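You operate a simulated robot arm through the tools that you are given. There is no shell and no other tool. Be economical: measure what you need, move in short steps, check, and stop when the job is done.

Carry out the task below with a simulated robot arm. There is one attempt and no reset: what you move stays moved.

TASK
Put one of the pale-tinned tartlets from the island bench top by the fridges in the green bowl.
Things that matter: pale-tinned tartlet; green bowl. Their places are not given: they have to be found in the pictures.

It is judged by the outcome, as a careful person would: the job done as asked, and still so three seconds after it is handed in. It fails if anything else is knocked over, pushed out of place, dropped, spilled or broken.

THE ROBOT
A 6-joint arm with a two-finger parallel gripper, fixed in place. Base frame: the origin is at the foot of the arm, x ahead of it, y to its left, z up; the work surface is at about z = 0. Lengths are in m, angles in degrees, forces in N, time in s.
With the tool pointing down near the work surface it reaches from about 0.14 to 0.58 m from the base axis. Its first joint turns from -66.0 to 66.0 degrees. Payload 2.1 kg.
Tool frame: the origin (TCP) lies between the finger pads and is the grasp point; the fingertips stand 0.03 m ahead of it; z points along the fingers, y is the line along which they close. The gripper opens to 0.094 m. The fingers are 0.028 m wide and 0.01 m thick; the gripper's body (0.05 by 0.096 m) begins 0.055 m behind the TCP.
Orientation is told as [roll, pitch, yaw] about the base's x, y, z axes, in that order, counted from this pose: with the fingers straight down and closing along the base's y, the tool's x points along the base's -x, its y along +y and its z along -z.

THE INTERFACE
- The arm moves only by the tool arm_command. Its argument "rows" is a list of rows, each an object of numbers (a shift or turn left out is 0, a gripper value left out holds the last): "wx", "wy", "wz": the turn, a rotation vector about the base's x, y, z in units of 90 degrees (1.0 is 90 degrees); "dx", "dy", "dz": the shift along the base's x, y, z in units of 200 mm (1.0 is 200 mm); "grip": the finger opening in m, from 0 to 0.094. In form: [{"wx": .., "wy": .., "wz": .., "dx": .., "dy": .., "dz": .., "grip": ..}, ...]. A call has 1 to 8 rows; each row is the pose to reach, as a shift and turn from the pose commanded when the call began. A call with a number of a shift or a turn outside -1 to 1 is refused whole. A row lasts 0.2 s, in which the tool goes at most 0.05 m and 8.6 degrees; a call with a longer step from one row to the next is refused whole, and so is a gripper value outside its range. A pose out of reach is approached as far as the arm can. The call stops where the force on the tool passes 40 N (or 10 N more than at its start, if that is more) or the arm is blocked; 0.2 s more then pass. The fingers move at their own pace (about 0.072 m/s each) and stop on an object; they squeeze with about 43 N. The grip force told is the motor's: it shows also when the fingers shut on nothing. Time passes only in rows, and 0.2 s behind the last, so rows that repeat a pose let the fingers close. It gives the time, the measured TCP pose, the force on the tool (base axes), the opening and the grip force at its end, in the units of the frame above (readings bear some noise).
- Cameras (640 x 400 px; columns grow to the right, rows downward): "scene" is fixed at [0.0615, -0.3753, 0.4873]; the picture's right is [0.71, -0.70, 0.00], its down [-0.37, -0.38, -0.85] and it looks along [0.60, 0.60, -0.53] (base axes); focal length 358 px, centre (320, 200). "wrist" rides on the gripper at [-0.037, 0, -0.058] in the tool frame; the picture's right is [0.00, -1.00, 0.00], its down [0.97, 0.00, -0.24] and it looks along [0.24, 0.00, 0.97] (tool axes); focal length 218 px, centre (320, 200).
- capture(camera): a new picture of that camera. No time passes.
- pixel_to_xyz(camera, pixels): for up to 12 pixels [column, row] of the newest picture of that camera ("zoom" is the newest enlarged one), the place [x, y, z] in the base frame of the surface seen there, good to about 0.002 m. No time passes.
- close_up(camera, box): a new picture of the part [left, top, right, bottom] of that camera's present view, enlarged. No time passes.
- job_done(): hands the job in; it is judged then, once.

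Work in short steps. Measure before you move; look again where a grasp or a placing could have gone wrong, and mend it. You have 60 turns and 20 pictures in all, the two below and enlarged ones among them. Open the gripper and draw the arm clear of the work before you hand the job in, unless the task says otherwise; then end with one line.

The tools are called after "Emit:" as name(argument=value, ...) on one line, values as JSON. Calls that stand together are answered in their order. arm_command: Moves the arm, as the interface text tells. Its arguments: {"type":"object","properties":{"rows":{"type":"array"}},"required":["rows"]} The other tools are called the same way: capture (camera) takes a picture; pixel_to_xyz (camera, pixels) gives the place of the surface under pixels of a picture; close_up (camera, box) takes an enlarged picture of a part of a camera's view; job_done () hands the job in.

At the start:

```text
time: 0.0
tool_pos: [0.2834, -0.0604, 0.3171]
tcp_rot: [0.0, 0.1, -0.1]
wrist_force: [0.2, 0.2, -0.3]
finger_gap: 0.0941
grip_force: 0.1
```

scene: 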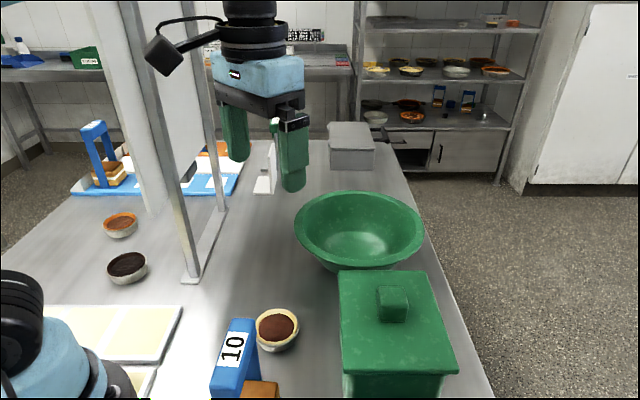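
wrist: 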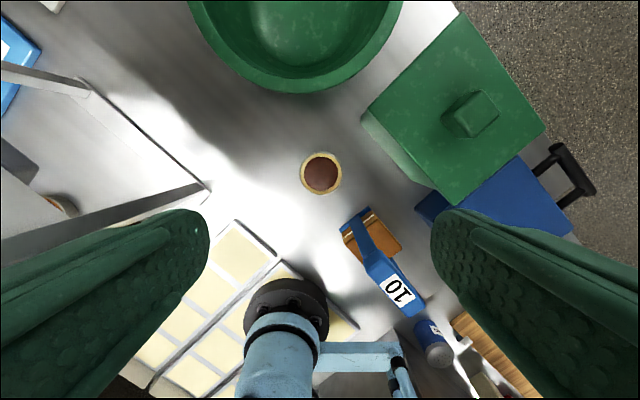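

The pictures show tartlets at scene (277,328), (127,267) and (120,224); I enlarge them to tell the tins apart.

Emit:
close_up(camera="scene", box=[60, 190, 220, 290])

Emit:
close_up(camera="scene", box=[200, 280, 360, 380])

Emit:
pixel_to_xyz(camera="scene", pixels=[[277, 328], [277, 312], [277, 345], [258, 330], [298, 328], [127, 264], [120, 222], [360, 240], [300, 230], [421, 235], [360, 193], [360, 268]])

```text
4.00 times, centred on (140, 240) of scene
```

zoom: 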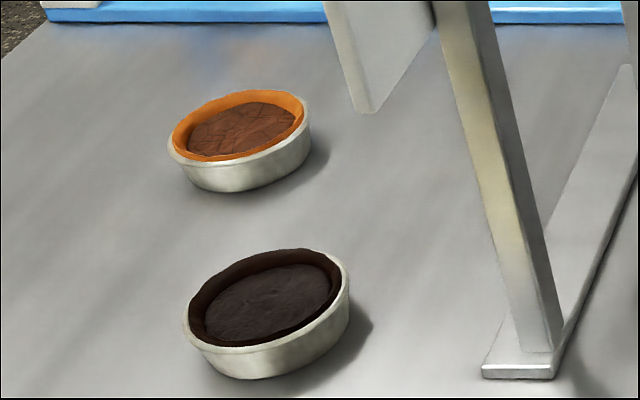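

```text
4.00 times, centred on (280, 330) of scene
```

zoom: 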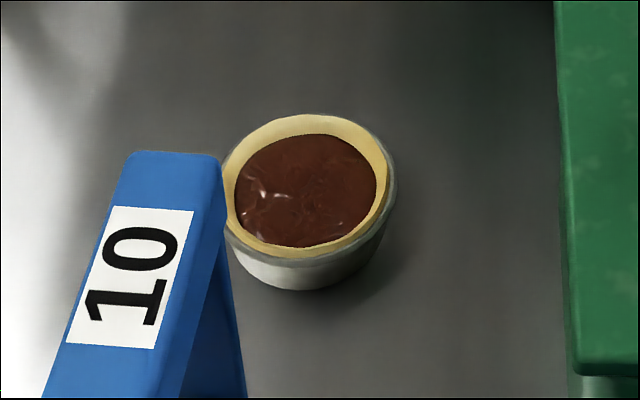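

```text
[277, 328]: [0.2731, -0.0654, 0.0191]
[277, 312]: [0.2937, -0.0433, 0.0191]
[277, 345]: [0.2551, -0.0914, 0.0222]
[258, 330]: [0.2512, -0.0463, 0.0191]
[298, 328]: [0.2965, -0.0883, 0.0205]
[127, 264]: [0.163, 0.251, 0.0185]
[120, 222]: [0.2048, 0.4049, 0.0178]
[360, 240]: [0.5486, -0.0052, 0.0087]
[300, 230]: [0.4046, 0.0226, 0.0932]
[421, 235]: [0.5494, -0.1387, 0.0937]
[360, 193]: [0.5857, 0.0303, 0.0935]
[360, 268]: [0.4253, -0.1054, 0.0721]
```

All three tins on the bench look pale, and the nearest, at about (0.274,-0.067), lies handiest. I measure the sign, box and bowl around it in the wrist view.

Emit:
pixel_to_xyz(camera="wrist", pixels=[[320, 173], [301, 173], [342, 173], [320, 153], [320, 194], [350, 222], [372, 212], [395, 285], [370, 245], [375, 122], [295, 90], [295, 40]])

Emit:
pixel_to_xyz(camera="scene", pixels=[[235, 322], [250, 325], [340, 275], [360, 225], [360, 250], [340, 240], [380, 240], [330, 230], [390, 230], [360, 215], [320, 260], [360, 260]])

Emit:
close_up(camera="wrist", box=[260, 120, 420, 220])

```text
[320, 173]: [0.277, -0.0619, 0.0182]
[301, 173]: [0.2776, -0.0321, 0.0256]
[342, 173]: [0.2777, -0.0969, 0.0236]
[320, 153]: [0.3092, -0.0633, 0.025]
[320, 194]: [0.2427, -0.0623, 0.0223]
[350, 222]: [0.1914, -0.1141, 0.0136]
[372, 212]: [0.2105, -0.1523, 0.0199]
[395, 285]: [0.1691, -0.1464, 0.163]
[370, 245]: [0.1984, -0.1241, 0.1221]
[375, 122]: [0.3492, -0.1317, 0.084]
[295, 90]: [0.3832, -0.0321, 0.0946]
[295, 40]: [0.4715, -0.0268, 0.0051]
```

```text
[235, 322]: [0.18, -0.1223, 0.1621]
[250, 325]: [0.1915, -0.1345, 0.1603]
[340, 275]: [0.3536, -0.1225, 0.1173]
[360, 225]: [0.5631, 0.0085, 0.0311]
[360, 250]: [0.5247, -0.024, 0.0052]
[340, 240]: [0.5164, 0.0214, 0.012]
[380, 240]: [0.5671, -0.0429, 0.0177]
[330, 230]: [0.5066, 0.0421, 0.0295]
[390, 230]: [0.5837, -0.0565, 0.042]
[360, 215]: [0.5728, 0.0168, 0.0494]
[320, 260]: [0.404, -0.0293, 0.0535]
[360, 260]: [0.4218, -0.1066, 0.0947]
```

```text
4.00 times, centred on (340, 170) of wrist
```

zoom: 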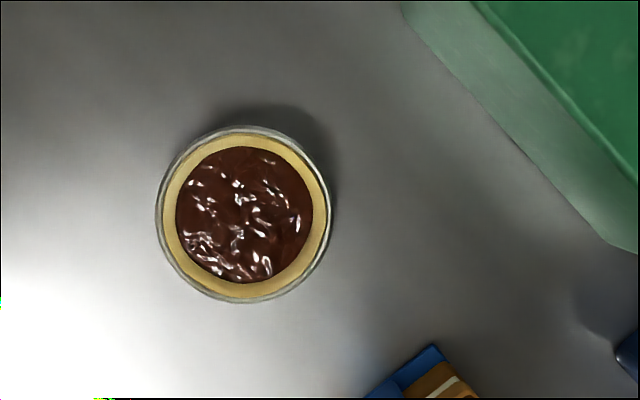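

The tin is centred near (0.2765,-0.0635), about 0.067 wide, with the sign and box about 5 cm clear of the gripper. I go straight down above it to z 0.13.

Emit:
arm_command(rows=[{"dx": -0.034, "dy": -0.015, "dz": -0.2, "grip": 0.094}, {"dx": -0.034, "dy": -0.015, "dz": -0.44}, {"dx": -0.034, "dy": -0.015, "dz": -0.68}, {"dx": -0.034, "dy": -0.015, "dz": -0.88}, {"dx": -0.034, "dy": -0.015, "dz": -0.935}, {"dx": -0.034, "dy": -0.015, "dz": -0.935}])

Emit:
capture(camera="wrist")

```text
time: 1.4
tool_pos: [0.2753, -0.0635, 0.1297]
tcp_rot: [-0.1, 0.0, 0.0]
wrist_force: [0.4, -0.5, -0.2]
finger_gap: 0.0941
grip_force: 0.2
```

```text
14 pictures are left
```

wrist: 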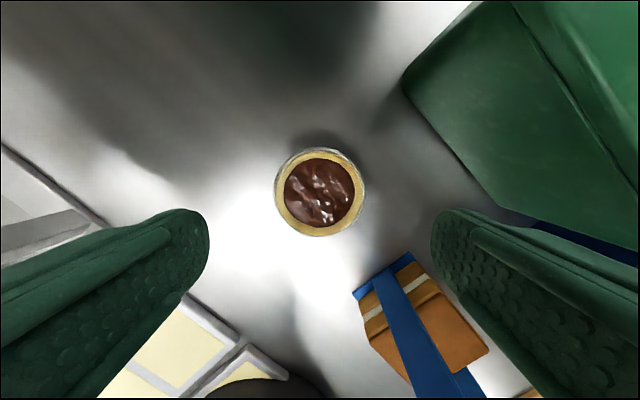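

The tin rim runs from columns 274 to 366, centred between the fingers. I measure its centre along x.

Emit:
pixel_to_xyz(camera="wrist", pixels=[[320, 151], [320, 235], [277, 192], [363, 192], [320, 192], [380, 262]])

```text
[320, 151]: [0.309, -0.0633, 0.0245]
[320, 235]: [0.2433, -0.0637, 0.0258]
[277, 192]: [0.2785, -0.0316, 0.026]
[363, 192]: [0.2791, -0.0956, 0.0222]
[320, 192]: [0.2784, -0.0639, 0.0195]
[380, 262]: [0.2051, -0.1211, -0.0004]
```

Centred to within 1 mm, so I go down until the fingertips are 5 mm above the bench, then close.

Emit:
arm_command(rows=[{"dx": 0.004, "dz": -0.2}, {"dx": 0.004, "dz": -0.36}, {"dx": 0.004, "dz": -0.47}, {"dx": 0.004, "dz": -0.47}])

Emit:
arm_command(rows=[{"grip": 0.075}, {"grip": 0.055}, {"grip": 0.04}, {"grip": 0.04}, {"grip": 0.04}])

```text
time: 2.4
tool_pos: [0.2782, -0.0651, 0.0373]
tcp_rot: [-0.2, -0.1, 0.0]
wrist_force: [-0.6, -0.4, 0.6]
finger_gap: 0.0938
grip_force: 0.1
```

```text
time: 3.6
tool_pos: [0.2754, -0.0652, 0.0369]
tcp_rot: [-0.1, 0.0, 0.1]
wrist_force: [-0.3, 0.1, 0.3]
finger_gap: 0.0721
grip_force: 43.0
```

The fingers stopped at 0.072 with 43 N, so the tin is held. I lift it and check.

Emit:
arm_command(rows=[{"dz": 0.1}, {"dz": 0.25}, {"dz": 0.45}, {"dz": 0.65}, {"dz": 0.65}])

Emit:
capture(camera="scene")

Emit:
capture(camera="wrist")

```text
time: 4.8
tool_pos: [0.2779, -0.0652, 0.1679]
tcp_rot: [-0.1, 0.0, 0.0]
wrist_force: [0.2, -1.1, -0.4]
finger_gap: 0.0721
grip_force: 43.1
```

```text
13 pictures are left
```

scene: 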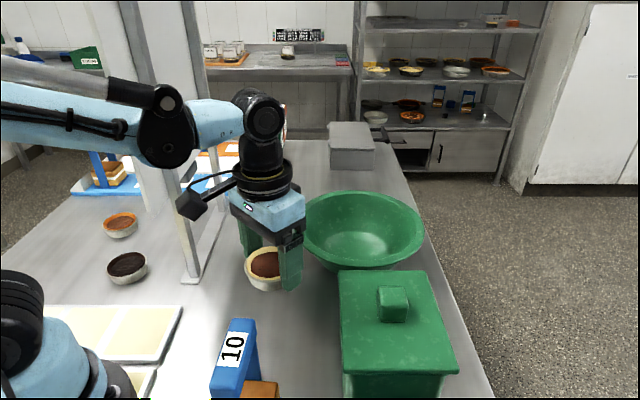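

```text
12 pictures are left
```

wrist: 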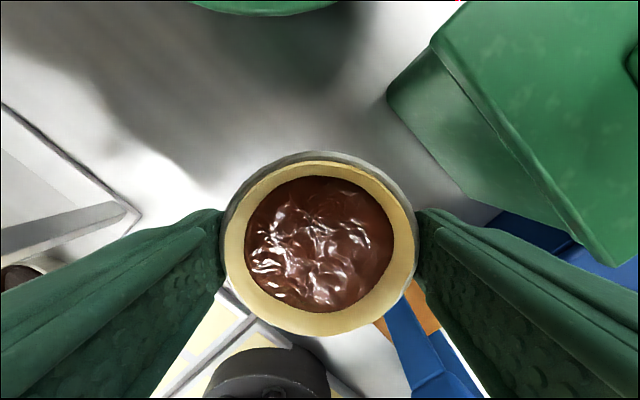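

The tin is held level and its bottom is at about z 0.13. I raise it slightly and move over the bowl, then look again.

Emit:
arm_command(rows=[{"dz": 0.12}, {"dx": 0.2, "dy": 0.03, "dz": 0.12}, {"dx": 0.42, "dy": 0.07, "dz": 0.12}, {"dx": 0.64, "dy": 0.1, "dz": 0.12}, {"dx": 0.84, "dy": 0.12, "dz": 0.12}, {"dx": 0.98, "dy": 0.13, "dz": 0.12}, {"dx": 0.98, "dy": 0.13, "dz": 0.12}])

Emit:
capture(camera="wrist")

Emit:
capture(camera="scene")

```text
time: 6.4
tool_pos: [0.4718, -0.0391, 0.1936]
tcp_rot: [0.0, 0.0, 0.0]
wrist_force: [0.2, -0.1, -0.8]
finger_gap: 0.0724
grip_force: 42.9
```

```text
11 pictures are left
```

wrist: 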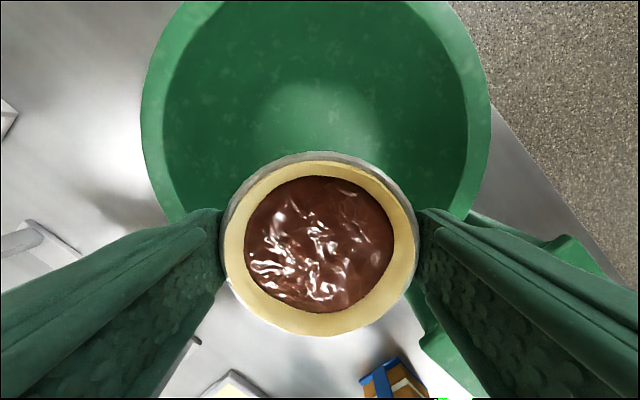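

```text
10 pictures are left
```

scene: 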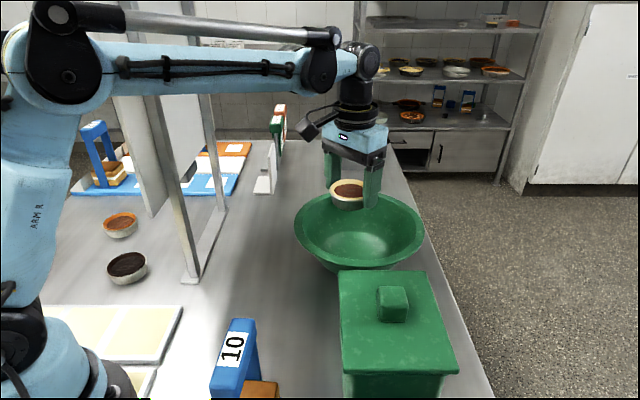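

The bowl's rim spans columns 142 to 490 and its lit floor is near (318,120). I measure the floor and rim to place the centre.

Emit:
pixel_to_xyz(camera="wrist", pixels=[[145, 90], [486, 90], [318, 120], [318, 140], [318, 100], [318, 80], [280, 120], [360, 120], [250, 120], [390, 120], [318, 50], [318, 5]])

Emit:
pixel_to_xyz(camera="scene", pixels=[[296, 230], [423, 230], [325, 262], [390, 262], [410, 205], [360, 240], [345, 250], [375, 250], [340, 225], [360, 255], [325, 242], [390, 242]])

```text
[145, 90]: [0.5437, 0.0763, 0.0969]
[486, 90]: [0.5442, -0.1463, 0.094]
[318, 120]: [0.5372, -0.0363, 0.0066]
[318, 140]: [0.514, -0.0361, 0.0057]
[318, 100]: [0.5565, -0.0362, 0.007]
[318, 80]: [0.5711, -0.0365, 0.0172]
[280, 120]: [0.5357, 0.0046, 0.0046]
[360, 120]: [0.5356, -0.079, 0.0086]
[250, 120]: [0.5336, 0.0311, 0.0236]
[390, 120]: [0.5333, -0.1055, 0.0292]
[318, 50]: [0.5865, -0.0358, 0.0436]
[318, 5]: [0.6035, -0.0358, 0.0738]
```

```text
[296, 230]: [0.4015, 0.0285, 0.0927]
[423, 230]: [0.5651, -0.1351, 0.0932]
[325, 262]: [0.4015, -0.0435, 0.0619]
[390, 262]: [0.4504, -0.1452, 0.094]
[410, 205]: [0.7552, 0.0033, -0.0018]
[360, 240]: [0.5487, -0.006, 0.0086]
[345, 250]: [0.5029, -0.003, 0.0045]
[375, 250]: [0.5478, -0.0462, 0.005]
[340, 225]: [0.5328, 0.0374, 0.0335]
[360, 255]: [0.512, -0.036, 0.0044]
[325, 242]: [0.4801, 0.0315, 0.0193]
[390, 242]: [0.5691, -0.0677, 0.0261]
```

The bowl is centred at (0.50,-0.036), with its floor at z 0.005 and flat to a radius of about 0.045. I move there and lower the TCP to about z 0.045.

Emit:
arm_command(rows=[{"dx": 0.14, "dy": 0.015}, {"dx": 0.14, "dy": 0.015, "dz": -0.2}, {"dx": 0.14, "dy": 0.015, "dz": -0.4}, {"dx": 0.14, "dy": 0.015, "dz": -0.58}, {"dx": 0.14, "dy": 0.015, "dz": -0.68}, {"dx": 0.14, "dy": 0.015, "dz": -0.735}, {"dx": 0.14, "dy": 0.015, "dz": -0.735}])

Emit:
capture(camera="scene")

```text
time: 8.0
tool_pos: [0.5, -0.0339, 0.0435]
tcp_rot: [-0.1, -0.1, 0.0]
wrist_force: [0.3, -0.2, -0.7]
finger_gap: 0.0723
grip_force: 43.1
```

```text
9 pictures are left
```

scene: 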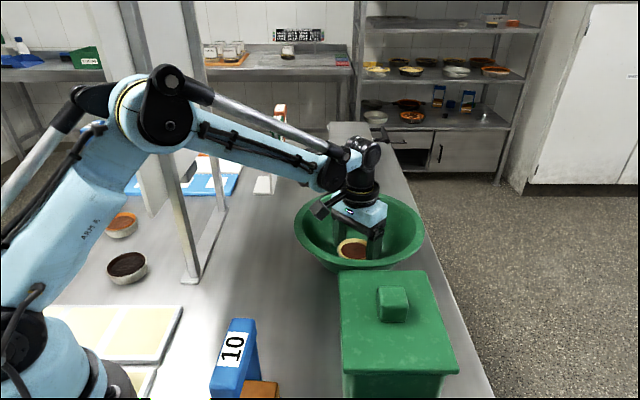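

The tin is 1–2 mm above the bowl floor with no contact force. I open to 0.084 and then draw straight up.

Emit:
arm_command(rows=[{"dz": -0.005, "grip": 0.075}, {"dz": -0.005, "grip": 0.084}, {"dz": -0.005, "grip": 0.084}])

Emit:
arm_command(rows=[{"dz": 0.1}, {"dz": 0.25}, {"dz": 0.45}, {"dz": 0.68}, {"dz": 0.9}, {"dz": 1.0}, {"dz": 1.0}])

Emit:
capture(camera="wrist")

Emit:
capture(camera="scene")

```text
time: 8.8
tool_pos: [0.5013, -0.0345, 0.043]
tcp_rot: [0.0, 0.0, 0.0]
wrist_force: [0.0, -0.8, 1.9]
finger_gap: 0.0825
grip_force: 0.0
```

```text
time: 10.4
tool_pos: [0.5011, -0.0344, 0.243]
tcp_rot: [-0.1, 0.1, 0.1]
wrist_force: [-0.8, 0.2, 0.4]
finger_gap: 0.084
grip_force: 0.1
```

```text
8 pictures are left
```

wrist: 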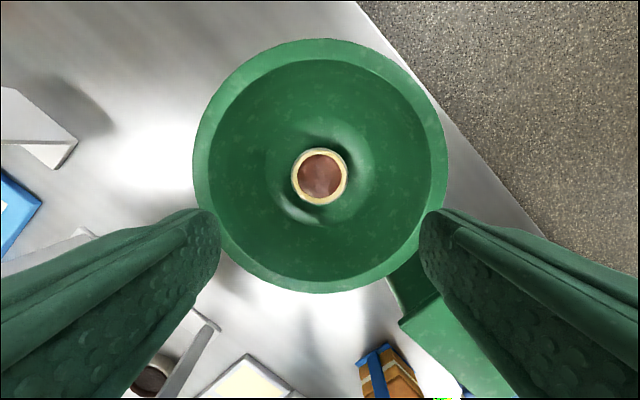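

```text
7 pictures are left
```

scene: 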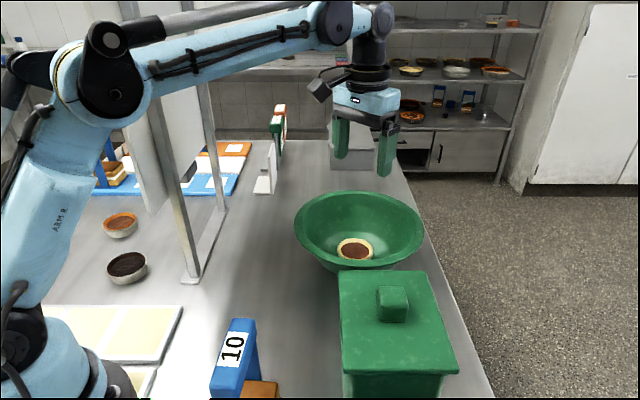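

The tartlet rests upright in the middle of the bowl, at wrist (320,176), and nothing else has moved. The gripper is open and well clear, so I hand the job in.

Emit:
job_done()

```text
The job is handed in.
```

One pale-tinned tartlet is in the green bowl, sitting upright, and nothing else was disturbed.
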